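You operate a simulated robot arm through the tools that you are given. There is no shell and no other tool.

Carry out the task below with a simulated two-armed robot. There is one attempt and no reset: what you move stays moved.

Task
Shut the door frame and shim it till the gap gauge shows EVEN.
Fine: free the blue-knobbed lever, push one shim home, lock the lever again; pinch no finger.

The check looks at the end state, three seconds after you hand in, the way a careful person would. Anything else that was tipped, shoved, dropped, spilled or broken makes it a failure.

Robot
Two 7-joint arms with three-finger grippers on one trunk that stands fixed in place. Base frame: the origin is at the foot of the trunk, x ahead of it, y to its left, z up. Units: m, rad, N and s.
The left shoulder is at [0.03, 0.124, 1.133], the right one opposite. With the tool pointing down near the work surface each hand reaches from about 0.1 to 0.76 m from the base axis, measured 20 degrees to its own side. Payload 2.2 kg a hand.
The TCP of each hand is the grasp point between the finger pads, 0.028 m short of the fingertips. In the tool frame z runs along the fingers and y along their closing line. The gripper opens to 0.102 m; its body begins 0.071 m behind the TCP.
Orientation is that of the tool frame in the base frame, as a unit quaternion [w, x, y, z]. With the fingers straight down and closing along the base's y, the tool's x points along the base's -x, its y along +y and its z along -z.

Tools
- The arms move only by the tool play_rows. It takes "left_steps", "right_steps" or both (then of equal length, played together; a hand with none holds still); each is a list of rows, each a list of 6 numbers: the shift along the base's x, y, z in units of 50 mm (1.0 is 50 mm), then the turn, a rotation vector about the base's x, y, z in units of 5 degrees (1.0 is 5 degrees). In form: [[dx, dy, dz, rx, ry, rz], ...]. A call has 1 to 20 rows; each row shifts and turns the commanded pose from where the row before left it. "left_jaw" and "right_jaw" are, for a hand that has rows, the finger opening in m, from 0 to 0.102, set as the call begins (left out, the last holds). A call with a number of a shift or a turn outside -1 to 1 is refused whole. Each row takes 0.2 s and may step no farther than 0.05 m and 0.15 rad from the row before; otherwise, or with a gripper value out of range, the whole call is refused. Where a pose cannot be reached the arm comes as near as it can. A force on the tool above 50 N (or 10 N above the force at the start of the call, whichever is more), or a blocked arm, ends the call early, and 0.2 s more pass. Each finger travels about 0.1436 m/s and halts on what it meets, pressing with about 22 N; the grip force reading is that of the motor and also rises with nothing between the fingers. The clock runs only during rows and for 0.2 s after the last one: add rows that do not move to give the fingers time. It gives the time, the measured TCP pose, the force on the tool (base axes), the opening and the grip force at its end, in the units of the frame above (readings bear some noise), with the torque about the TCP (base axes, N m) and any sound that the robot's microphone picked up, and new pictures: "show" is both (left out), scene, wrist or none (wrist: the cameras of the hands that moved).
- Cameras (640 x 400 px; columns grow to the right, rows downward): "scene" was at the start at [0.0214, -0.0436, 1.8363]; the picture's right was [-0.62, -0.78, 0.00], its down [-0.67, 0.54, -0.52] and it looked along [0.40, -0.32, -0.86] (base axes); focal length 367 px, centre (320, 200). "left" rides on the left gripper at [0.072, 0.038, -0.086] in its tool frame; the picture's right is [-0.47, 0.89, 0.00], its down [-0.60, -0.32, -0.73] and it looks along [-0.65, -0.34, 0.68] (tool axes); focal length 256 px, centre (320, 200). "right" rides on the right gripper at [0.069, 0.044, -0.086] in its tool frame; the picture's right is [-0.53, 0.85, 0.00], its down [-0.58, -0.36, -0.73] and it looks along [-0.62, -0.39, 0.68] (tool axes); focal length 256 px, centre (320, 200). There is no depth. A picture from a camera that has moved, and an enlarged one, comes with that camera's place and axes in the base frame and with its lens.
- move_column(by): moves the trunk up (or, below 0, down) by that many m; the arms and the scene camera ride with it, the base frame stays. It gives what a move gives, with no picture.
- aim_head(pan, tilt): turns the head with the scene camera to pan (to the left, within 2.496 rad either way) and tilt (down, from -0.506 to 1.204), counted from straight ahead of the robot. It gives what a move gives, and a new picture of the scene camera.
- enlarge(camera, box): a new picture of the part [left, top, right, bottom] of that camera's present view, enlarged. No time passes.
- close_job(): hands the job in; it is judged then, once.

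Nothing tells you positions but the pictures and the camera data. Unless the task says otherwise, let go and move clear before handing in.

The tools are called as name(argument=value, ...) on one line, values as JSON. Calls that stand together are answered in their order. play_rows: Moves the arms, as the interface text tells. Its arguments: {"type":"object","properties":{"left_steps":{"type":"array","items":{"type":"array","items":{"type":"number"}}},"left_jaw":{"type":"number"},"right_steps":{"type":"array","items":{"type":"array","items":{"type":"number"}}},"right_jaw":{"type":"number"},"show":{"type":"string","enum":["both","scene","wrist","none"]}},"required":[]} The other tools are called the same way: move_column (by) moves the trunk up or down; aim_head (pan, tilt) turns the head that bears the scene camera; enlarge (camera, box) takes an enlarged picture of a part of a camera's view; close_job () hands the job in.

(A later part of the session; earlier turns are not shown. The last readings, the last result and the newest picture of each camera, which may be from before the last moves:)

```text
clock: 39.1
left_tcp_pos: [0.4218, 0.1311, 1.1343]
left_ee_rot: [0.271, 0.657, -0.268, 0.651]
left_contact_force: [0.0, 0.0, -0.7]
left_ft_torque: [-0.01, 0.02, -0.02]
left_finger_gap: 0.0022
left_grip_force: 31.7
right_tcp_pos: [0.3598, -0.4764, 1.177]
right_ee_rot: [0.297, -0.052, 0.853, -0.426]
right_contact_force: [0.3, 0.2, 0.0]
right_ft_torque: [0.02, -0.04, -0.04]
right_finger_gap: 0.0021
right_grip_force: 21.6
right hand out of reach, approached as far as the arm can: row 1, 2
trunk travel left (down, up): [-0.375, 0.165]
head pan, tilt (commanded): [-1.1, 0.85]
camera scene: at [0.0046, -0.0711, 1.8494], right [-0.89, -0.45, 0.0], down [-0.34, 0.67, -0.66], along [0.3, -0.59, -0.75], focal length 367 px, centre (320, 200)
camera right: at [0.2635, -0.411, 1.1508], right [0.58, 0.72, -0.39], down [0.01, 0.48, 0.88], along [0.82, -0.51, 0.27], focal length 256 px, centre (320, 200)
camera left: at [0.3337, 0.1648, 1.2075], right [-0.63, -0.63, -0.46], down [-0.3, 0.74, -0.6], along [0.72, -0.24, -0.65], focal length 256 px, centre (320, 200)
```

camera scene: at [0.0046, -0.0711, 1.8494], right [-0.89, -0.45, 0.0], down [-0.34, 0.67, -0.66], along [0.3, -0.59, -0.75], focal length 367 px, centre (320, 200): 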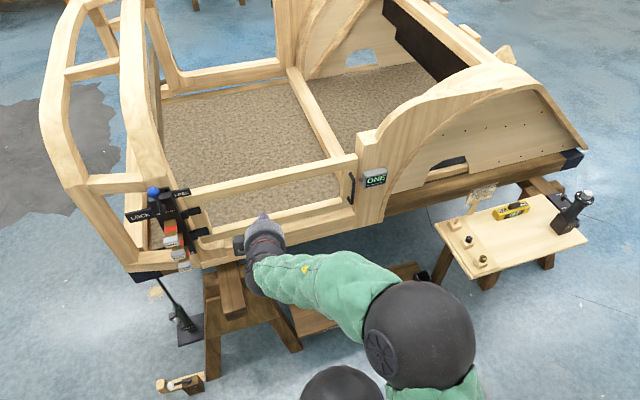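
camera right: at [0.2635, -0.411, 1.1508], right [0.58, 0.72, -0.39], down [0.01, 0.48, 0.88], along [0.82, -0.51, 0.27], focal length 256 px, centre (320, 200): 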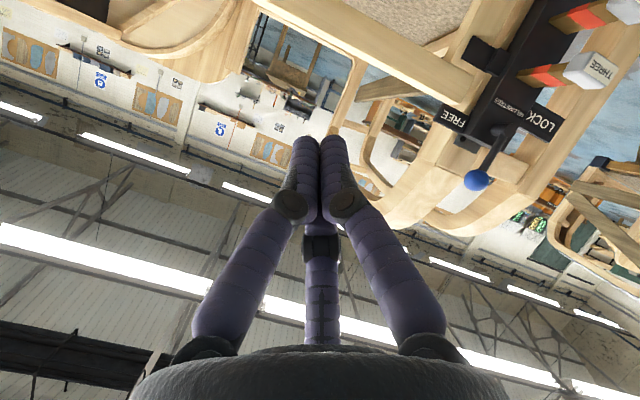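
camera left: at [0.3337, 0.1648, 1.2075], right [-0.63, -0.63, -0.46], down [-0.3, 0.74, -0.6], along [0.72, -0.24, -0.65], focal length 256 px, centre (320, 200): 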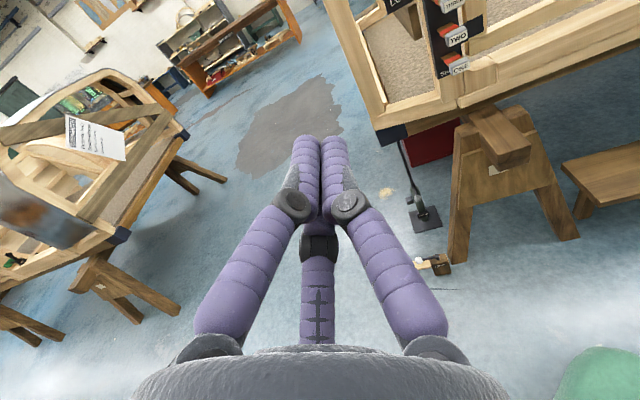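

The gauge reads ONE from the head camera too, so the door is holding shut. I'll finish levelling the right hand and move towards shim ONE.

play_rows(right_steps=[[0.311, 0.258, -0.393, -0.9, 0.116, 0.308], [0.311, 0.258, -0.393, -0.9, 0.116, 0.308], [0.311, 0.258, -0.393, -0.9, 0.116, 0.308], [0.311, 0.258, -0.393, -0.9, 0.116, 0.308], [0.311, 0.258, -0.393, -0.9, 0.116, 0.308], [0.311, 0.258, -0.393, -0.9, 0.116, 0.308], [0.311, 0.258, -0.393, -0.9, 0.116, 0.308], [0.311, 0.258, -0.393, -0.9, 0.116, 0.308], [0.311, 0.258, -0.393, -0.9, 0.116, 0.308]], show="both")

```text
clock: 41.1
left_tcp_pos: [0.4201, 0.1331, 1.1334]
left_ee_rot: [0.271, 0.657, -0.268, 0.65]
left_contact_force: [0.2, -0.4, -0.3]
left_ft_torque: [0.02, 0.03, -0.01]
left_finger_gap: 0.002
left_grip_force: 31.4
right_tcp_pos: [0.5016, -0.3617, 1.0011]
right_ee_rot: [-0.27, 0.272, -0.653, 0.654]
right_contact_force: [0.1, 1.2, -0.4]
right_ft_torque: [0.02, 0.03, 0.0]
right_finger_gap: 0.0024
right_grip_force: 21.7
trunk travel left (down, up): [-0.375, 0.165]
head pan, tilt (commanded): [-1.1, 0.85]
camera scene: at [0.0051, -0.0707, 1.8494], right [-0.89, -0.45, 0.0], down [-0.34, 0.67, -0.66], along [0.3, -0.59, -0.75], focal length 367 px, centre (320, 200)
camera right: at [0.3919, -0.348, 0.9565], right [0.38, 0.38, -0.85], down [-0.11, 0.93, 0.36], along [0.92, -0.05, 0.39], focal length 256 px, centre (320, 200)
```

scene: 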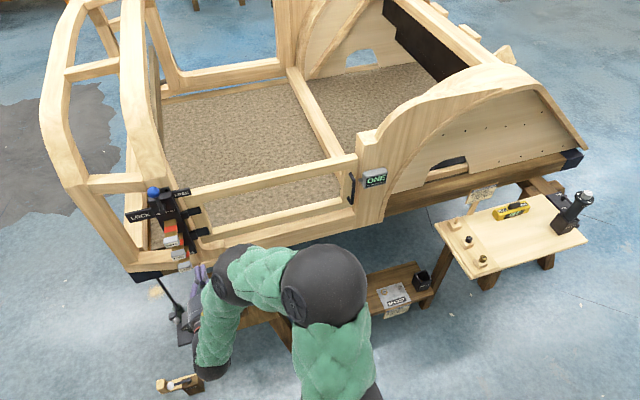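
right: 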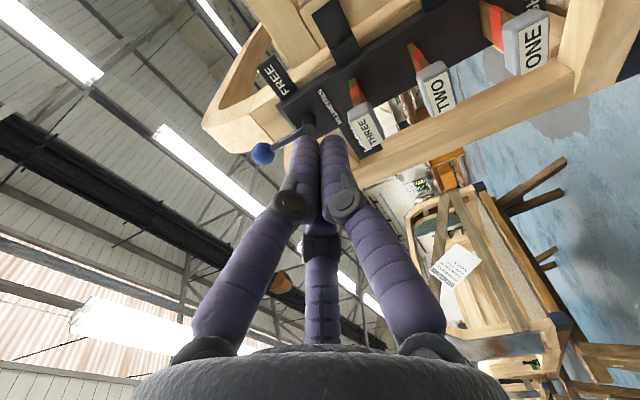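

The right hand is level with a clear line to the shims. Next I move it in front of shim ONE.

play_rows(right_steps=[[0.335, 0.055, -0.592, 0, 0, 0], [0.335, 0.055, -0.592, 0, 0, 0], [0.335, 0.055, -0.592, 0, 0, 0], [0.335, 0.055, -0.592, 0, 0, 0], [0.335, 0.055, -0.592, 0, 0, 0]], show="both")

enlarge(camera="scene", box=[120, 190, 240, 290])

enlarge(camera="right", box=[240, 20, 460, 200])

```text
clock: 42.3
left_tcp_pos: [0.4215, 0.1325, 1.1337]
left_ee_rot: [0.271, 0.657, -0.268, 0.651]
left_contact_force: [-0.5, -0.3, 0.3]
left_ft_torque: [-0.03, 0.0, 0.01]
left_finger_gap: 0.0023
left_grip_force: 31.6
right_tcp_pos: [0.5852, -0.3468, 0.8526]
right_ee_rot: [-0.27, 0.271, -0.653, 0.654]
right_contact_force: [0.1, -0.7, -0.2]
right_ft_torque: [0.01, 0.02, 0.01]
right_finger_gap: 0.0022
right_grip_force: 21.9
trunk travel left (down, up): [-0.375, 0.165]
head pan, tilt (commanded): [-1.1, 0.85]
camera scene: at [0.0048, -0.0707, 1.8494], right [-0.89, -0.45, 0.0], down [-0.34, 0.67, -0.66], along [0.3, -0.59, -0.75], focal length 367 px, centre (320, 200)
camera right: at [0.4751, -0.3341, 0.8078], right [0.38, 0.38, -0.85], down [-0.11, 0.93, 0.36], along [0.92, -0.05, 0.39], focal length 256 px, centre (320, 200)
```

scene: 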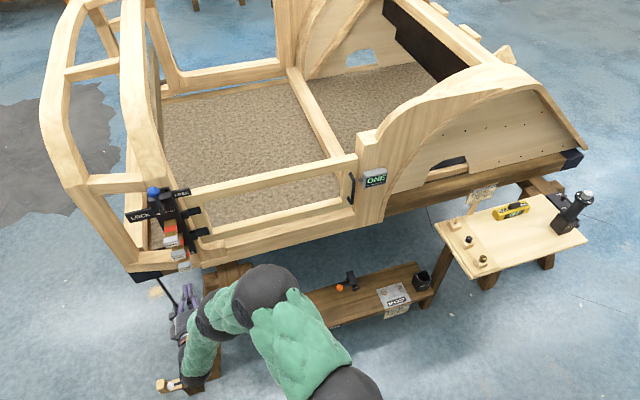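
right: 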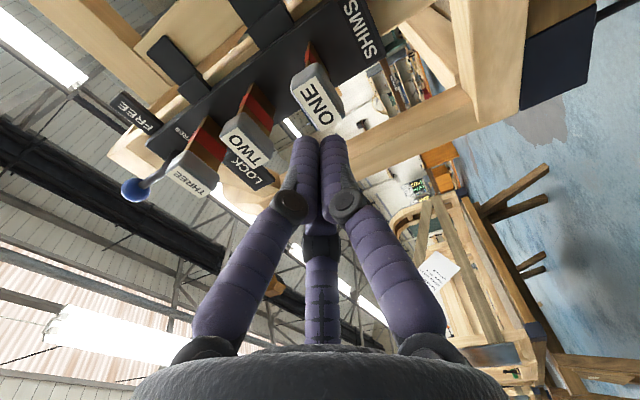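

```text
4.00 times, centred on (180, 240) of scene
camera zoom: at [0.0048, -0.0707, 1.8494], right [-0.89, -0.45, 0.0], down [-0.34, 0.67, -0.66], along [0.3, -0.59, -0.75], focal length 1468 px, centre (880, 40)
```

zoom: 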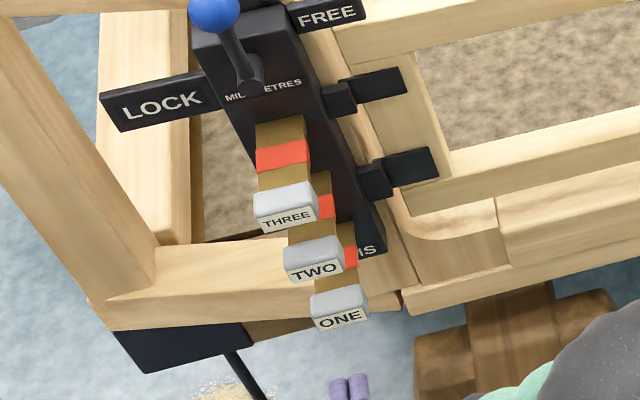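

```text
2.22 times, centred on (350, 110) of right
camera zoom: at [0.4751, -0.3341, 0.8078], right [0.38, 0.38, -0.85], down [-0.11, 0.93, 0.36], along [0.92, -0.05, 0.39], focal length 569 px, centre (253, 400)
```

zoom: 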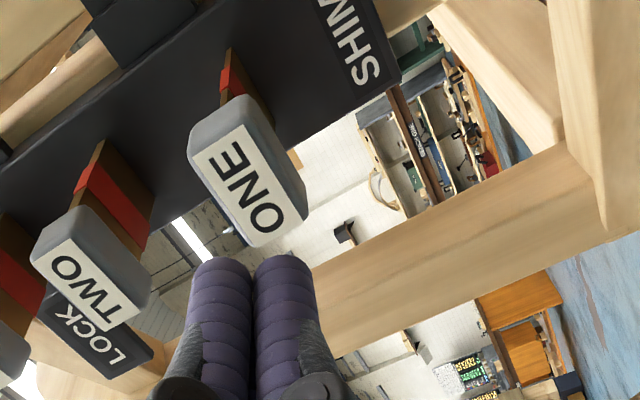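

The fingertips are aligned with shim ONE's face to within a couple of millimetres. I'll advance to contact.

play_rows(right_steps=[[0.26, -0.26, 0.05, 0, 0, 0], [0.26, -0.26, 0, 0, 0, 0], [0.26, -0.26, 0, 0, 0, 0], [0.15, -0.15, 0, 0, 0, 0]], show="both")

enlarge(camera="scene", box=[120, 190, 240, 290])

enlarge(camera="right", box=[200, 20, 420, 200])

```text
clock: 43.3
left_tcp_pos: [0.4203, 0.133, 1.1327]
left_ee_rot: [0.271, 0.657, -0.268, 0.651]
left_contact_force: [-0.8, 0.8, -0.4]
left_ft_torque: [-0.01, 0.01, -0.02]
left_finger_gap: 0.002
left_grip_force: 31.7
right_tcp_pos: [0.6324, -0.3938, 0.8568]
right_ee_rot: [-0.27, 0.27, -0.653, 0.654]
right_contact_force: [-0.6, -0.3, 0.6]
right_ft_torque: [0.01, 0.01, 0.0]
right_finger_gap: 0.0023
right_grip_force: 21.8
trunk travel left (down, up): [-0.375, 0.165]
head pan, tilt (commanded): [-1.1, 0.85]
camera scene: at [0.0039, -0.0706, 1.8494], right [-0.89, -0.45, 0.0], down [-0.34, 0.67, -0.66], along [0.3, -0.59, -0.75], focal length 367 px, centre (320, 200)
camera right: at [0.522, -0.3805, 0.8111], right [0.38, 0.38, -0.85], down [-0.11, 0.93, 0.36], along [0.92, -0.05, 0.39], focal length 256 px, centre (320, 200)
```

scene: 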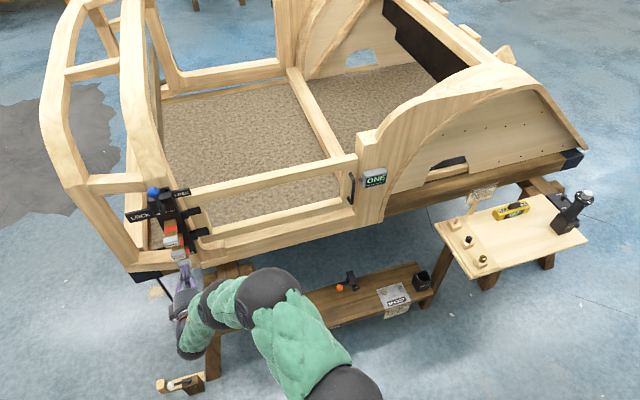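
right: 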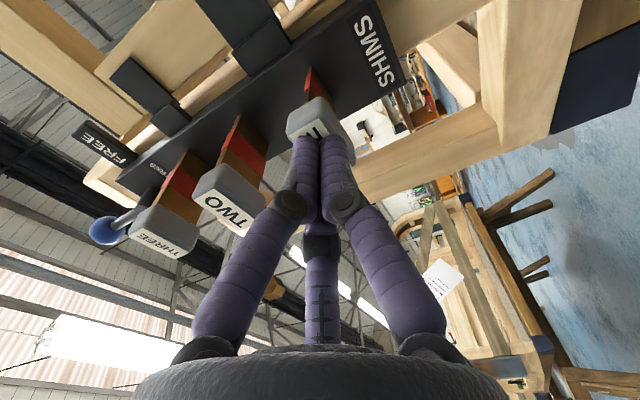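

```text
4.00 times, centred on (180, 240) of scene
camera zoom: at [0.0039, -0.0706, 1.8494], right [-0.89, -0.45, 0.0], down [-0.34, 0.67, -0.66], along [0.3, -0.59, -0.75], focal length 1468 px, centre (880, 40)
```

zoom: 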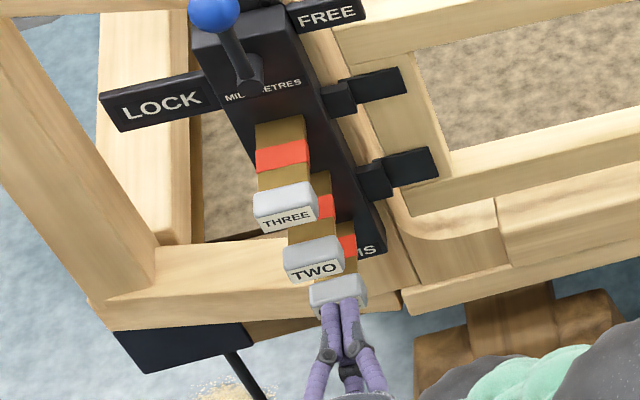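

```text
2.22 times, centred on (310, 110) of right
camera zoom: at [0.522, -0.3805, 0.8111], right [0.38, 0.38, -0.85], down [-0.11, 0.93, 0.36], along [0.92, -0.05, 0.39], focal length 569 px, centre (342, 400)
```

zoom: 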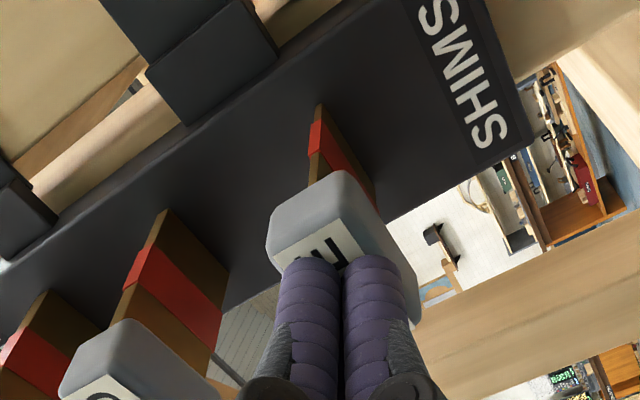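

The fingertips are on shim ONE's face and centred. I'll push it in, in small steps.

play_rows(right_steps=[[0.2, -0.2, -0.04, 0, 0, 0], [0.2, -0.2, 0, 0, 0, 0], [0.2, -0.2, 0, 0, 0, 0]], show="both")

enlarge(camera="scene", box=[120, 190, 240, 290])

enlarge(camera="right", box=[200, 20, 420, 200])

```text
clock: 44.1
left_tcp_pos: [0.4187, 0.1322, 1.1345]
left_ee_rot: [0.27, 0.656, -0.267, 0.652]
left_contact_force: [-0.1, 0.3, -0.1]
left_ft_torque: [-0.01, 0.0, 0.01]
left_finger_gap: 0.0022
left_grip_force: 31.7
right_tcp_pos: [0.6617, -0.421, 0.8528]
right_ee_rot: [0.269, -0.271, 0.654, -0.653]
right_contact_force: [-8.9, 8.6, 1.8]
right_ft_torque: [-0.02, -0.16, 0.0]
right_finger_gap: 0.0022
right_grip_force: 31.4
trunk travel left (down, up): [-0.375, 0.165]
head pan, tilt (commanded): [-1.1, 0.85]
camera scene: at [0.0014, -0.0687, 1.8495], right [-0.89, -0.45, 0.0], down [-0.34, 0.67, -0.66], along [0.3, -0.59, -0.75], focal length 367 px, centre (320, 200)
camera right: at [0.5517, -0.4074, 0.8086], right [0.38, 0.38, -0.85], down [-0.11, 0.92, 0.36], along [0.92, -0.04, 0.39], focal length 256 px, centre (320, 200)
```

scene: 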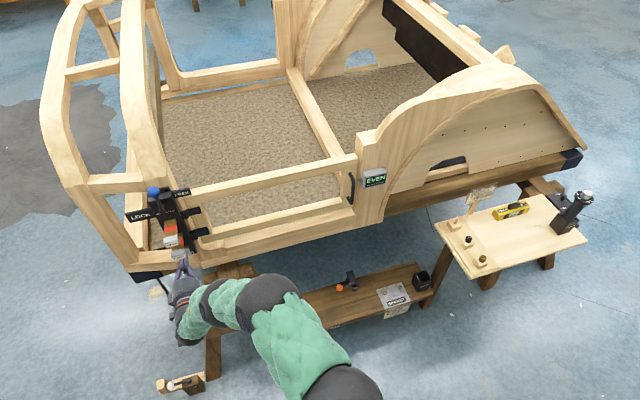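
right: 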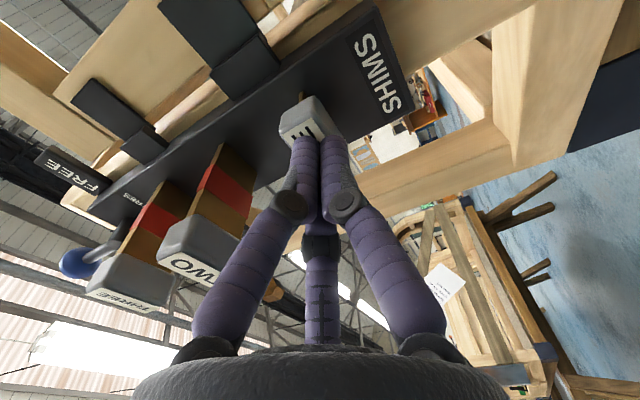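

```text
4.00 times, centred on (180, 240) of scene
camera zoom: at [0.0014, -0.0687, 1.8495], right [-0.89, -0.45, 0.0], down [-0.34, 0.67, -0.66], along [0.3, -0.59, -0.75], focal length 1468 px, centre (880, 40)
```

zoom: 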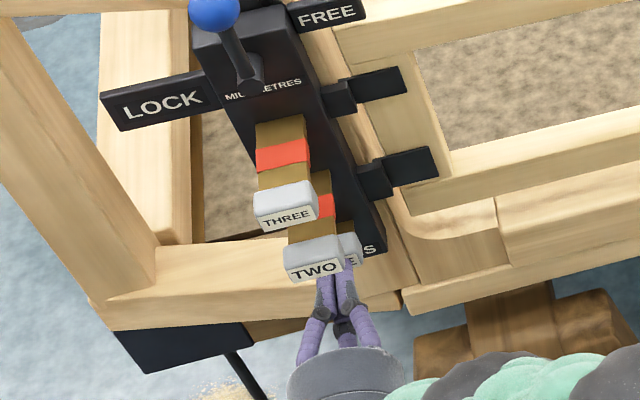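

```text
2.22 times, centred on (310, 110) of right
camera zoom: at [0.5517, -0.4074, 0.8086], right [0.38, 0.38, -0.85], down [-0.11, 0.92, 0.36], along [0.92, -0.04, 0.39], focal length 569 px, centre (342, 400)
```

zoom: 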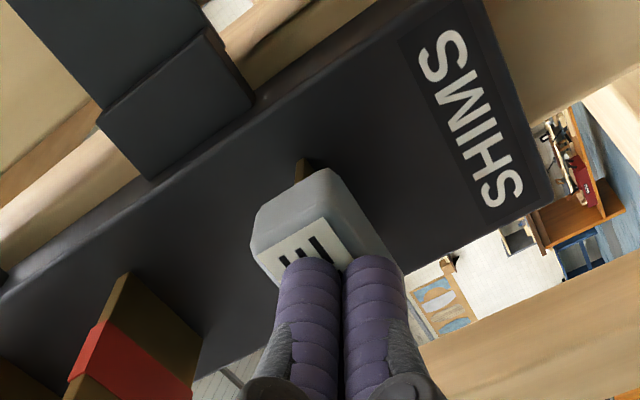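

The gauge has just turned to EVEN and the shim's red band has gone in, but a little shank still shows. I'll keep pushing in small steps until it is fully home.

play_rows(right_steps=[[0.12, -0.12, 0, 0, 0, 0], [0.12, -0.12, 0, 0, 0, 0]], show="both")

enlarge(camera="right", box=[200, 20, 420, 200])

enlarge(camera="scene", box=[340, 150, 420, 200])

```text
clock: 44.6
left_tcp_pos: [0.4195, 0.1328, 1.1341]
left_ee_rot: [0.271, 0.656, -0.268, 0.652]
left_contact_force: [-0.4, -0.5, -0.3]
left_ft_torque: [0.0, 0.02, -0.02]
left_finger_gap: 0.0021
left_grip_force: 31.9
right_tcp_pos: [0.664, -0.4197, 0.8465]
right_ee_rot: [0.269, -0.276, 0.656, -0.649]
right_contact_force: [-29.8, 25.1, 11.4]
right_ft_torque: [-0.46, -0.41, -0.49]
right_finger_gap: 0.0021
right_grip_force: 31.3
trunk travel left (down, up): [-0.375, 0.165]
head pan, tilt (commanded): [-1.1, 0.85]
stopped in row 2 (right hand): the force on the tool passed its limit at 60 N (the readings are from after the stop); the commanded pose is now the measured one
camera scene: at [0.0009, -0.0679, 1.8496], right [-0.89, -0.45, 0.0], down [-0.34, 0.67, -0.66], along [0.3, -0.59, -0.75], focal length 367 px, centre (320, 200)
camera right: at [0.553, -0.407, 0.8031], right [0.36, 0.38, -0.85], down [-0.11, 0.92, 0.37], along [0.92, -0.04, 0.38], focal length 256 px, centre (320, 200)
```

scene: 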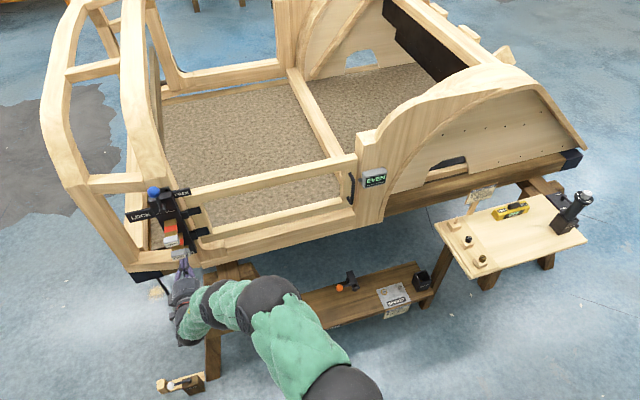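
right: 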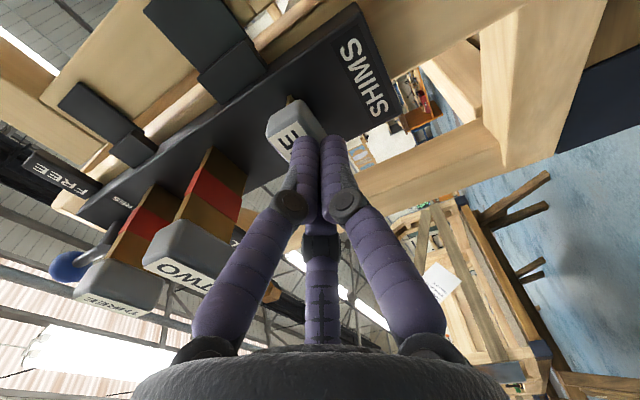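

```text
2.22 times, centred on (310, 110) of right
camera zoom: at [0.553, -0.407, 0.8031], right [0.36, 0.38, -0.85], down [-0.11, 0.92, 0.37], along [0.92, -0.04, 0.38], focal length 569 px, centre (342, 400)
```

zoom: 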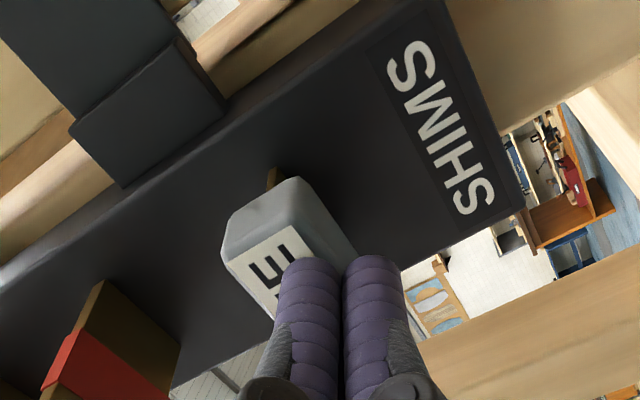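

```text
8.00 times, centred on (380, 175) of scene
camera zoom: at [0.0009, -0.0679, 1.8496], right [-0.89, -0.45, 0.0], down [-0.34, 0.67, -0.66], along [0.3, -0.59, -0.75], focal length 2936 px, centre (-160, 400)
```

zoom: 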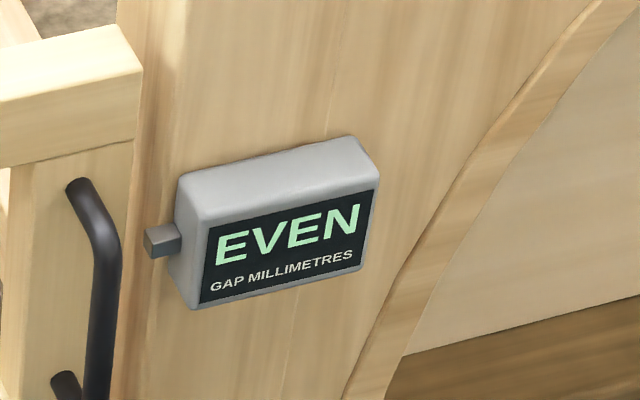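

The gauge reads EVEN, and the shim stopped firmly at over 50 N, so it is home on its stop. I'll back the right hand straight off and inspect.

play_rows(right_steps=[[-0.15, 0.15, 0, 0, 0, 0], [-0.3, 0.3, 0, 0, 0, 0], [-0.45, 0.45, 0, 0, 0, 0], [-0.45, 0.45, 0, 0, 0, 0], [-0.45, 0.45, 0, 0, 0, 0]], show="both")

enlarge(camera="right", box=[100, 0, 420, 200])

enlarge(camera="scene", box=[120, 180, 240, 280])

enlarge(camera="scene", box=[340, 150, 420, 200])

```text
clock: 45.8
left_tcp_pos: [0.4209, 0.1313, 1.1347]
left_ee_rot: [0.271, 0.657, -0.268, 0.651]
left_contact_force: [0.7, -0.2, 0.1]
left_ft_torque: [-0.02, 0.0, -0.02]
left_finger_gap: 0.0024
left_grip_force: 31.3
right_tcp_pos: [0.577, -0.3348, 0.8488]
right_ee_rot: [0.269, -0.274, 0.655, -0.651]
right_contact_force: [0.2, 0.3, -0.1]
right_ft_torque: [0.0, 0.02, 0.01]
right_finger_gap: 0.0021
right_grip_force: 31.4
trunk travel left (down, up): [-0.375, 0.165]
head pan, tilt (commanded): [-1.1, 0.85]
camera scene: at [0.0036, -0.07, 1.8494], right [-0.89, -0.45, 0.0], down [-0.34, 0.67, -0.66], along [0.3, -0.59, -0.75], focal length 367 px, centre (320, 200)
camera right: at [0.4665, -0.3223, 0.8041], right [0.37, 0.38, -0.85], down [-0.11, 0.92, 0.37], along [0.92, -0.04, 0.38], focal length 256 px, centre (320, 200)
```

scene: 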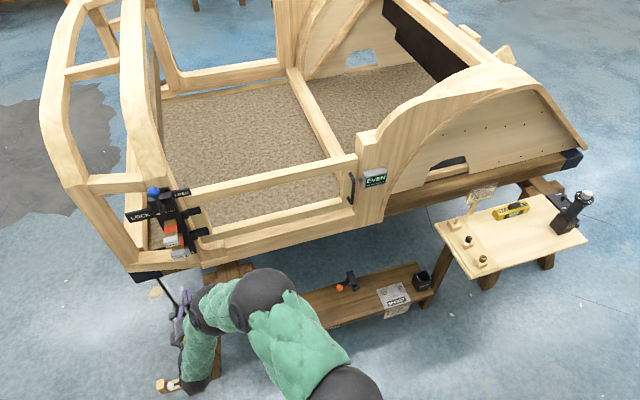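
right: 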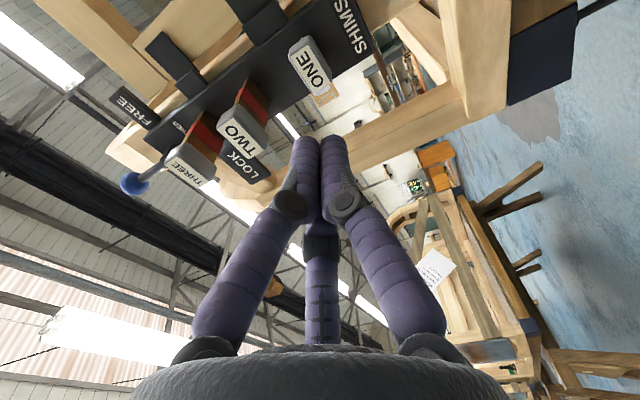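

```text
2.00 times, centred on (260, 100) of right
camera zoom: at [0.4665, -0.3223, 0.8041], right [0.37, 0.38, -0.85], down [-0.11, 0.92, 0.37], along [0.92, -0.04, 0.38], focal length 512 px, centre (440, 400)
```

zoom: 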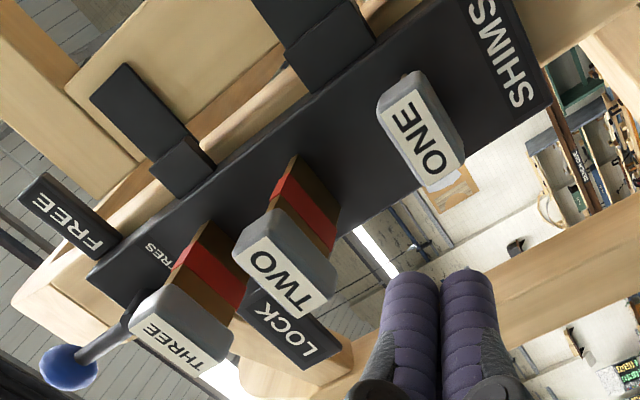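

```text
4.00 times, centred on (180, 230) of scene
camera zoom: at [0.0036, -0.07, 1.8494], right [-0.89, -0.45, 0.0], down [-0.34, 0.67, -0.66], along [0.3, -0.59, -0.75], focal length 1468 px, centre (880, 80)
```

zoom: 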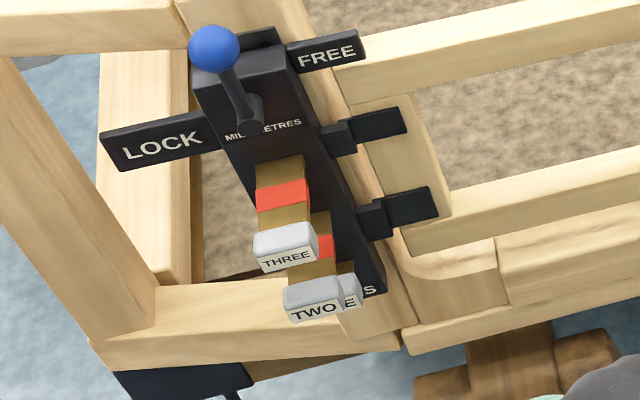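

```text
8.00 times, centred on (380, 175) of scene
camera zoom: at [0.0036, -0.07, 1.8494], right [-0.89, -0.45, 0.0], down [-0.34, 0.67, -0.66], along [0.3, -0.59, -0.75], focal length 2936 px, centre (-160, 400)
```

zoom: 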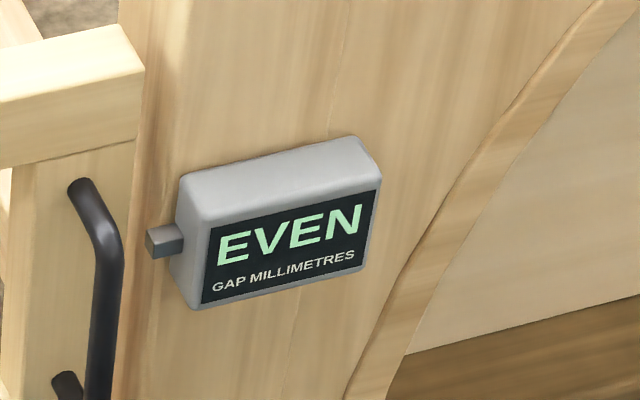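

Only shim ONE has moved, the others are untouched, and the gauge reads EVEN. The last push slipped slightly low on the head, so I'll push once more dead centre to confirm the shim is seated on its stop.

play_rows(right_steps=[[0.4, -0.4, 0.12, 0, 0, 0], [0.4, -0.4, 0, 0, 0, 0], [0.4, -0.4, 0, 0, 0, 0], [0.3, -0.3, 0, 0, 0, 0], [0.15, -0.15, 0, 0, 0, 0], [0.1, -0.1, 0, 0, 0, 0], [0.1, -0.1, 0, 0, 0, 0]], show="wrist")

enlarge(camera="right", box=[200, 20, 420, 200])

```text
clock: 47.6
left_tcp_pos: [0.4189, 0.1334, 1.1339]
left_ee_rot: [0.271, 0.656, -0.268, 0.652]
left_contact_force: [0.0, 0.8, 0.2]
left_ft_torque: [0.01, -0.01, -0.01]
left_finger_gap: 0.0022
left_grip_force: 31.7
right_tcp_pos: [0.6639, -0.4173, 0.8482]
right_ee_rot: [0.268, -0.279, 0.657, -0.647]
right_contact_force: [-26.7, 20.6, 10.5]
right_ft_torque: [-0.35, -0.37, -0.36]
right_finger_gap: 0.0021
right_grip_force: 31.7
trunk travel left (down, up): [-0.375, 0.165]
head pan, tilt (commanded): [-1.1, 0.85]
stopped in row 7 (right hand): the force on the tool passed its limit at 52 N (the readings are from after the stop); the commanded pose is now the measured one
camera right: at [0.5537, -0.4059, 0.805], right [0.36, 0.39, -0.85], down [-0.11, 0.92, 0.38], along [0.93, -0.04, 0.37], focal length 256 px, centre (320, 200)
```

right: 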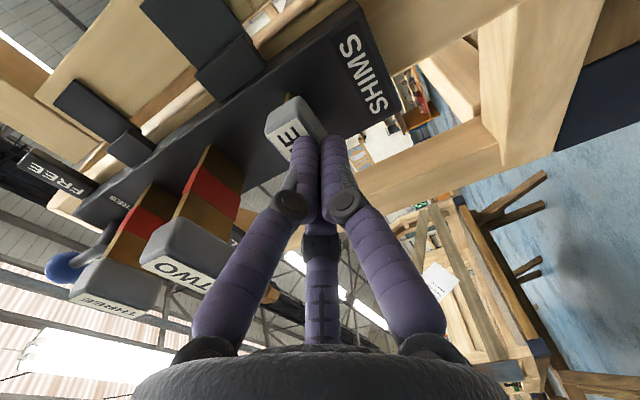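

```text
2.22 times, centred on (310, 110) of right
camera zoom: at [0.5537, -0.4059, 0.805], right [0.36, 0.39, -0.85], down [-0.11, 0.92, 0.38], along [0.93, -0.04, 0.37], focal length 569 px, centre (342, 400)
```

zoom: 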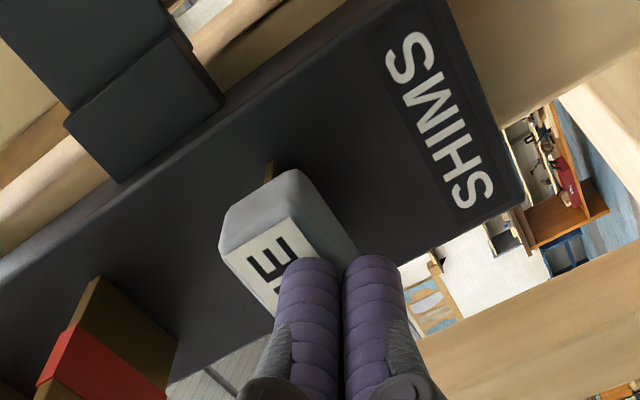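

The shim stops firmly at exactly the same place, so it is fully seated. I'll back off, rise to lever height, and position to the right of the upright lever arm.

play_rows(right_steps=[[-0.2, 0.2, 0, 0, 0, 0], [-0.44, 0.44, 0, 0, 0, 0], [-0.44, 0.44, 0, 0, 0, 0], [-0.44, 0.44, 0, 0, 0, 0], [-0.3, 0.3, 0.1, 0, 0, 0], [-0.1, -0.1, 0.74, 0, 0, 0], [-0.1, -0.1, 0.74, 0, 0, 0], [-0.1, -0.1, 0.74, 0, 0, 0], [-0.1, -0.1, 0.74, 0, 0, 0], [-0.1, -0.1, 0.74, 0, 0, 0], [-0.1, -0.1, 0.74, 0, 0, 0], [-0.1, -0.1, 0.74, 0, 0, 0]], show="both")

enlarge(camera="scene", box=[110, 160, 250, 270])

enlarge(camera="right", box=[240, 0, 480, 200])

```text
clock: 50.2
left_tcp_pos: [0.4199, 0.1324, 1.1342]
left_ee_rot: [0.27, 0.657, -0.267, 0.651]
left_contact_force: [0.1, -0.5, 0.3]
left_ft_torque: [-0.03, -0.03, -0.02]
left_finger_gap: 0.002
left_grip_force: 31.6
right_tcp_pos: [0.5419, -0.3625, 1.1156]
right_ee_rot: [0.268, -0.276, 0.658, -0.647]
right_contact_force: [-0.2, 0.5, -0.8]
right_ft_torque: [0.01, -0.03, 0.0]
right_finger_gap: 0.0024
right_grip_force: 31.8
trunk travel left (down, up): [-0.375, 0.165]
head pan, tilt (commanded): [-1.1, 0.85]
camera scene: at [0.0026, -0.0704, 1.8494], right [-0.89, -0.45, 0.0], down [-0.34, 0.67, -0.66], along [0.3, -0.59, -0.75], focal length 367 px, centre (320, 200)
camera right: at [0.4315, -0.3506, 1.0731], right [0.36, 0.39, -0.85], down [-0.11, 0.92, 0.37], along [0.93, -0.04, 0.37], focal length 256 px, centre (320, 200)
```

scene: 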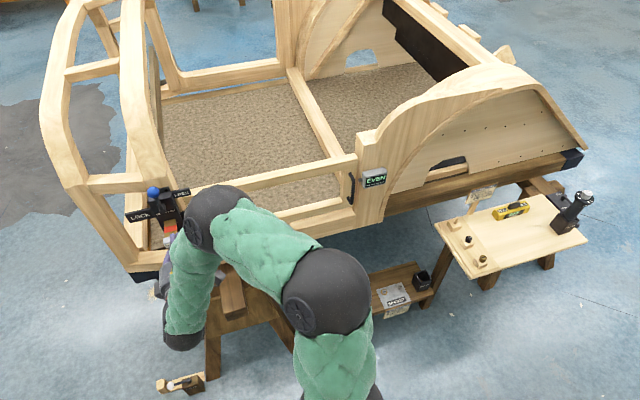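
right: 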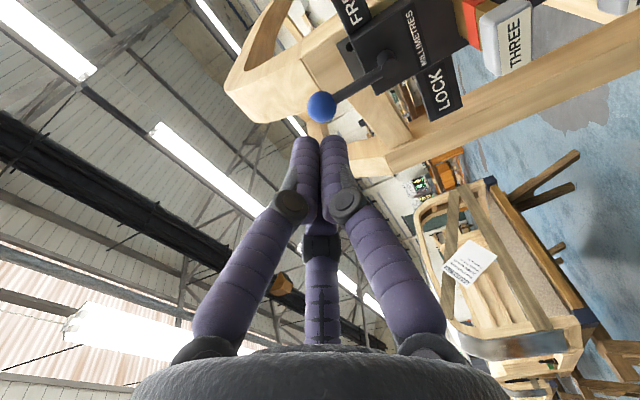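

```text
3.64 times, centred on (180, 215) of scene
camera zoom: at [0.0026, -0.0704, 1.8494], right [-0.89, -0.45, 0.0], down [-0.34, 0.67, -0.66], along [0.3, -0.59, -0.75], focal length 1334 px, centre (829, 146)
```

zoom: 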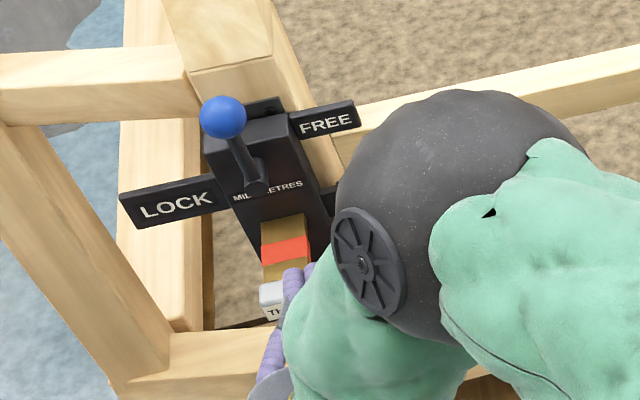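

```text
2.00 times, centred on (360, 100) of right
camera zoom: at [0.4315, -0.3506, 1.0731], right [0.36, 0.39, -0.85], down [-0.11, 0.92, 0.37], along [0.93, -0.04, 0.37], focal length 512 px, centre (240, 400)
```

zoom: 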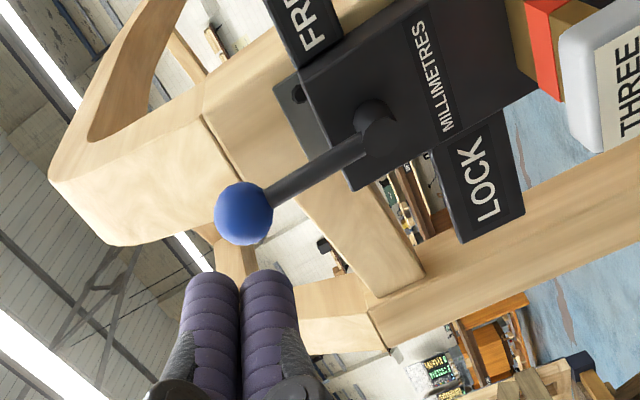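

The right fingers are lined up to the right of the upright lever. I'll slide forward towards the block face, keeping clear of the knob.

play_rows(right_steps=[[0.44, -0.44, -0.1, 0, 0, 0], [0.44, -0.44, 0, 0, 0, 0], [0.44, -0.44, 0, 0, 0, 0], [0.4, -0.4, 0, 0, 0, 0]], show="both")

enlarge(camera="scene", box=[110, 160, 250, 270])

enlarge(camera="right", box=[200, 0, 440, 200])

```text
clock: 51.2
left_tcp_pos: [0.4219, 0.132, 1.1332]
left_ee_rot: [0.27, 0.657, -0.268, 0.651]
left_contact_force: [-0.4, 0.1, -0.6]
left_ft_torque: [0.0, 0.01, -0.02]
left_finger_gap: 0.002
left_grip_force: 31.5
right_tcp_pos: [0.6288, -0.4527, 1.1075]
right_ee_rot: [0.269, -0.277, 0.658, -0.647]
right_contact_force: [0.3, -1.0, -0.6]
right_ft_torque: [0.01, 0.0, -0.01]
right_finger_gap: 0.002
right_grip_force: 32.2
trunk travel left (down, up): [-0.375, 0.165]
head pan, tilt (commanded): [-1.1, 0.85]
camera scene: at [0.0044, -0.0712, 1.8493], right [-0.89, -0.45, 0.0], down [-0.34, 0.67, -0.66], along [0.3, -0.59, -0.75], focal length 367 px, centre (320, 200)
camera right: at [0.5184, -0.4398, 1.0652], right [0.36, 0.39, -0.85], down [-0.11, 0.92, 0.38], along [0.93, -0.04, 0.37], focal length 256 px, centre (320, 200)
```

scene: 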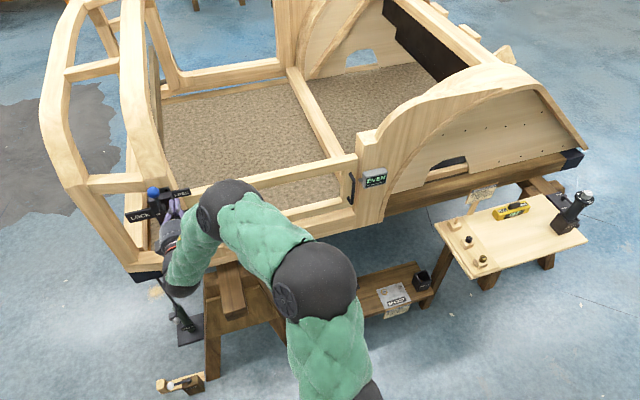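
right: 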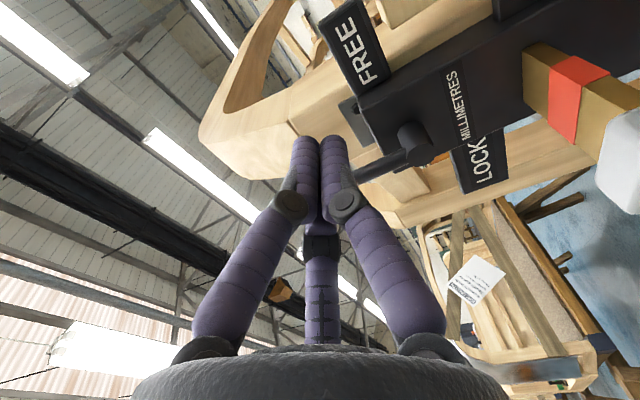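

```text
3.64 times, centred on (180, 215) of scene
camera zoom: at [0.0044, -0.0712, 1.8493], right [-0.89, -0.45, 0.0], down [-0.34, 0.67, -0.66], along [0.3, -0.59, -0.75], focal length 1334 px, centre (829, 146)
```

zoom: 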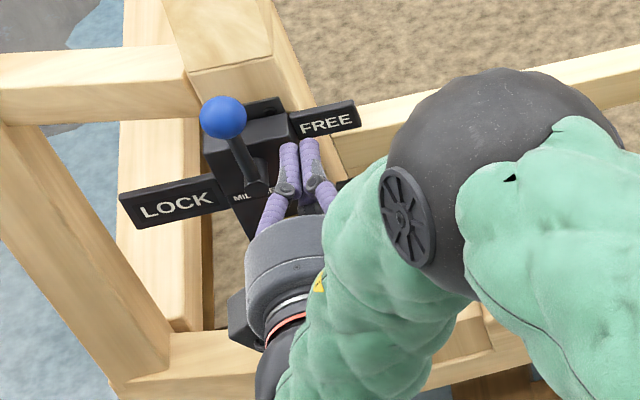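

```text
2.00 times, centred on (320, 100) of right
camera zoom: at [0.5184, -0.4398, 1.0652], right [0.36, 0.39, -0.85], down [-0.11, 0.92, 0.38], along [0.93, -0.04, 0.37], focal length 512 px, centre (320, 400)
```

zoom: 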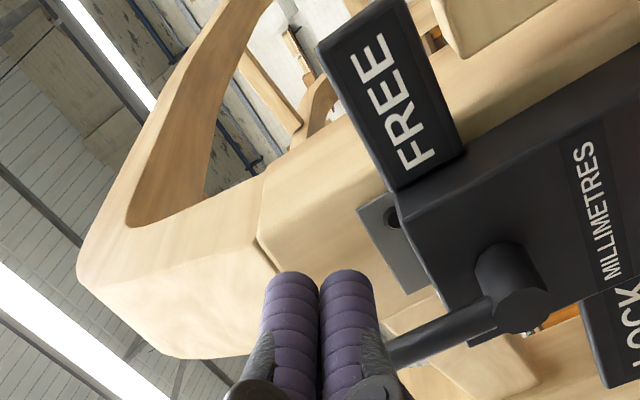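

The fingertips are to the right of the lever arm, in front of the block. I'll advance the last 2.7 cm to lever depth.

play_rows(right_steps=[[0.195, -0.195, 0, 0, 0, 0], [0.195, -0.195, 0, 0, 0, 0]], show="both")

enlarge(camera="scene", box=[110, 160, 250, 270])

enlarge(camera="right", box=[200, 0, 440, 200])

```text
clock: 51.8
left_tcp_pos: [0.421, 0.1317, 1.1346]
left_ee_rot: [0.27, 0.657, -0.267, 0.651]
left_contact_force: [0.3, -0.3, -0.5]
left_ft_torque: [-0.03, 0.02, -0.02]
left_finger_gap: 0.0021
left_grip_force: 31.3
right_tcp_pos: [0.6464, -0.4713, 1.1091]
right_ee_rot: [0.268, -0.277, 0.658, -0.647]
right_contact_force: [0.1, 0.3, 1.0]
right_ft_torque: [0.03, -0.01, -0.02]
right_finger_gap: 0.0019
right_grip_force: 31.6
trunk travel left (down, up): [-0.375, 0.165]
head pan, tilt (commanded): [-1.1, 0.85]
camera scene: at [0.0038, -0.0706, 1.8494], right [-0.89, -0.45, 0.0], down [-0.34, 0.67, -0.66], along [0.3, -0.59, -0.75], focal length 367 px, centre (320, 200)
camera right: at [0.5361, -0.4594, 1.0661], right [0.36, 0.39, -0.85], down [-0.11, 0.92, 0.37], along [0.93, -0.04, 0.37], focal length 256 px, centre (320, 200)
```

scene: 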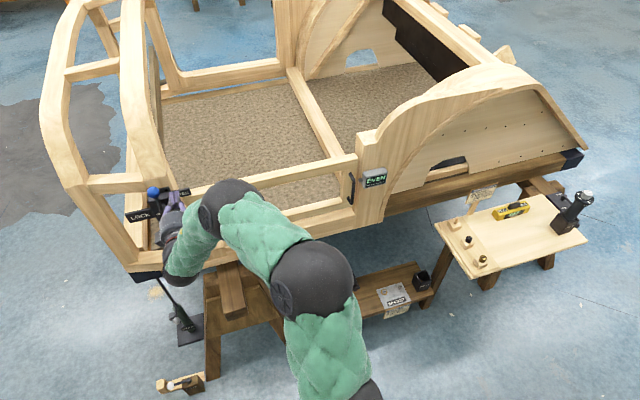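
right: 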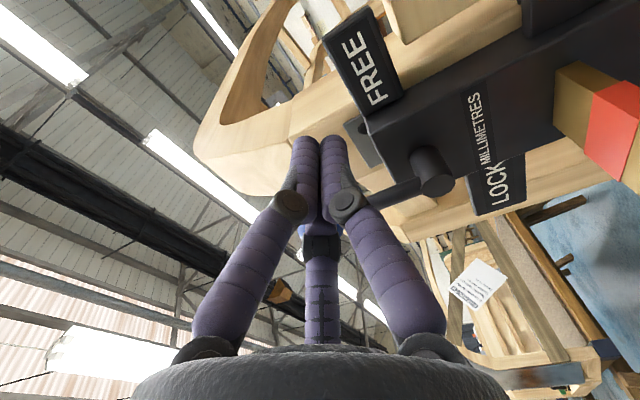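

```text
3.64 times, centred on (180, 215) of scene
camera zoom: at [0.0038, -0.0706, 1.8494], right [-0.89, -0.45, 0.0], down [-0.34, 0.67, -0.66], along [0.3, -0.59, -0.75], focal length 1334 px, centre (829, 146)
```

zoom: 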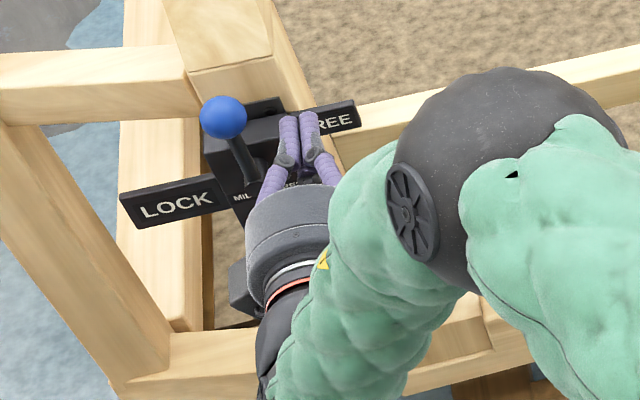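

```text
2.00 times, centred on (320, 100) of right
camera zoom: at [0.5361, -0.4594, 1.0661], right [0.36, 0.39, -0.85], down [-0.11, 0.92, 0.37], along [0.93, -0.04, 0.37], focal length 512 px, centre (320, 400)
```

zoom: 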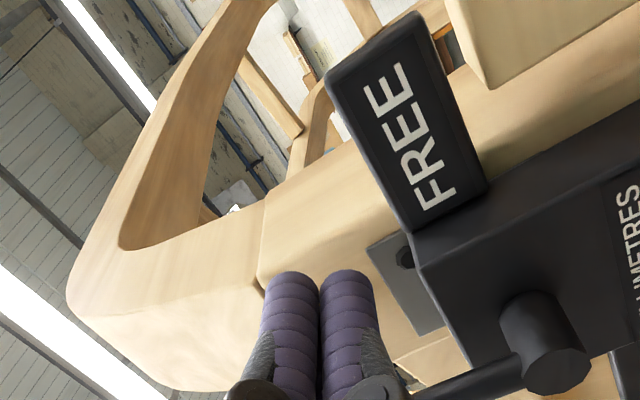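

There is no contact yet and the depth is right. I'll push the lever leftward along its arc towards LOCK.

play_rows(right_steps=[[0.269, 0.269, 0.04, 0, 0, 0], [0.18, 0.18, 0.086, 0, 0, 0], [0.188, 0.188, 0.018, 0, 0, 0], [0.187, 0.187, -0.054, 0, 0, 0]], show="both")

enlarge(camera="scene", box=[110, 160, 250, 270])

enlarge(camera="right", box=[200, 0, 440, 200])

```text
clock: 52.8
left_tcp_pos: [0.4208, 0.1316, 1.1339]
left_ee_rot: [0.27, 0.657, -0.268, 0.651]
left_contact_force: [0.8, 0.7, 0.0]
left_ft_torque: [0.01, 0.02, -0.03]
left_finger_gap: 0.002
left_grip_force: 31.6
right_tcp_pos: [0.6894, -0.4307, 1.1133]
right_ee_rot: [0.268, -0.277, 0.659, -0.647]
right_contact_force: [-2.1, -2.9, -2.8]
right_ft_torque: [0.03, 0.02, -0.03]
right_finger_gap: 0.0022
right_grip_force: 31.0
trunk travel left (down, up): [-0.375, 0.165]
head pan, tilt (commanded): [-1.1, 0.85]
camera scene: at [0.0037, -0.0713, 1.8493], right [-0.89, -0.45, 0.0], down [-0.34, 0.67, -0.66], along [0.3, -0.59, -0.75], focal length 367 px, centre (320, 200)
camera right: at [0.5786, -0.4184, 1.0697], right [0.36, 0.39, -0.85], down [-0.11, 0.92, 0.37], along [0.93, -0.04, 0.37], focal length 256 px, centre (320, 200)
```

scene: 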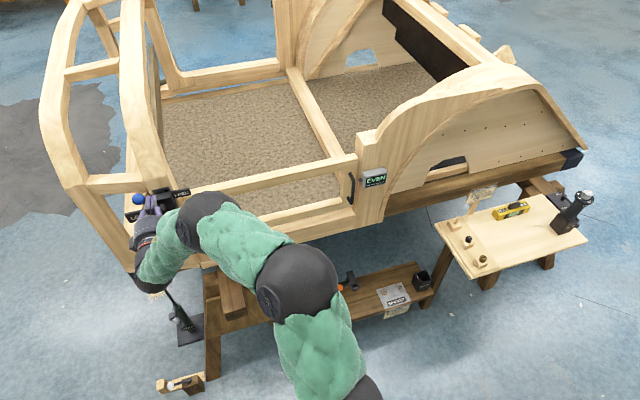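
right: 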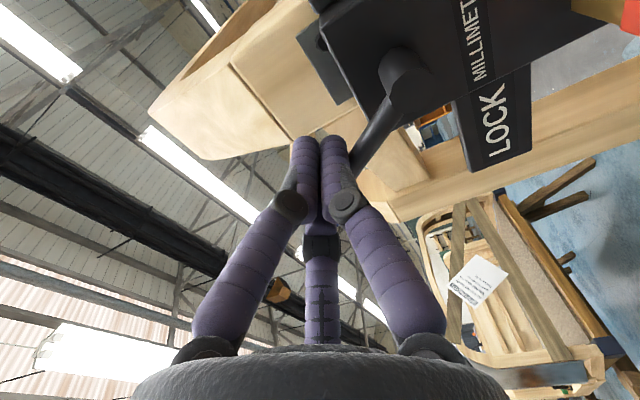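

```text
3.64 times, centred on (180, 215) of scene
camera zoom: at [0.0037, -0.0713, 1.8493], right [-0.89, -0.45, 0.0], down [-0.34, 0.67, -0.66], along [0.3, -0.59, -0.75], focal length 1334 px, centre (829, 146)
```

zoom: 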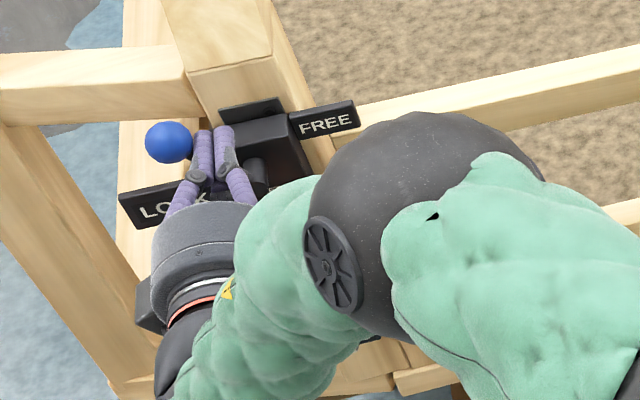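

```text
2.00 times, centred on (320, 100) of right
camera zoom: at [0.5786, -0.4184, 1.0697], right [0.36, 0.39, -0.85], down [-0.11, 0.92, 0.37], along [0.93, -0.04, 0.37], focal length 512 px, centre (320, 400)
```

zoom: 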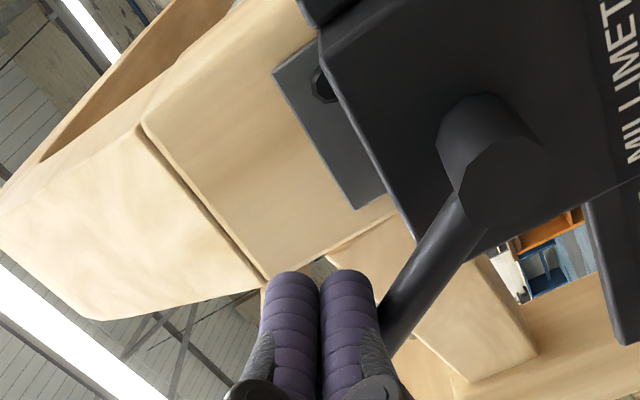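

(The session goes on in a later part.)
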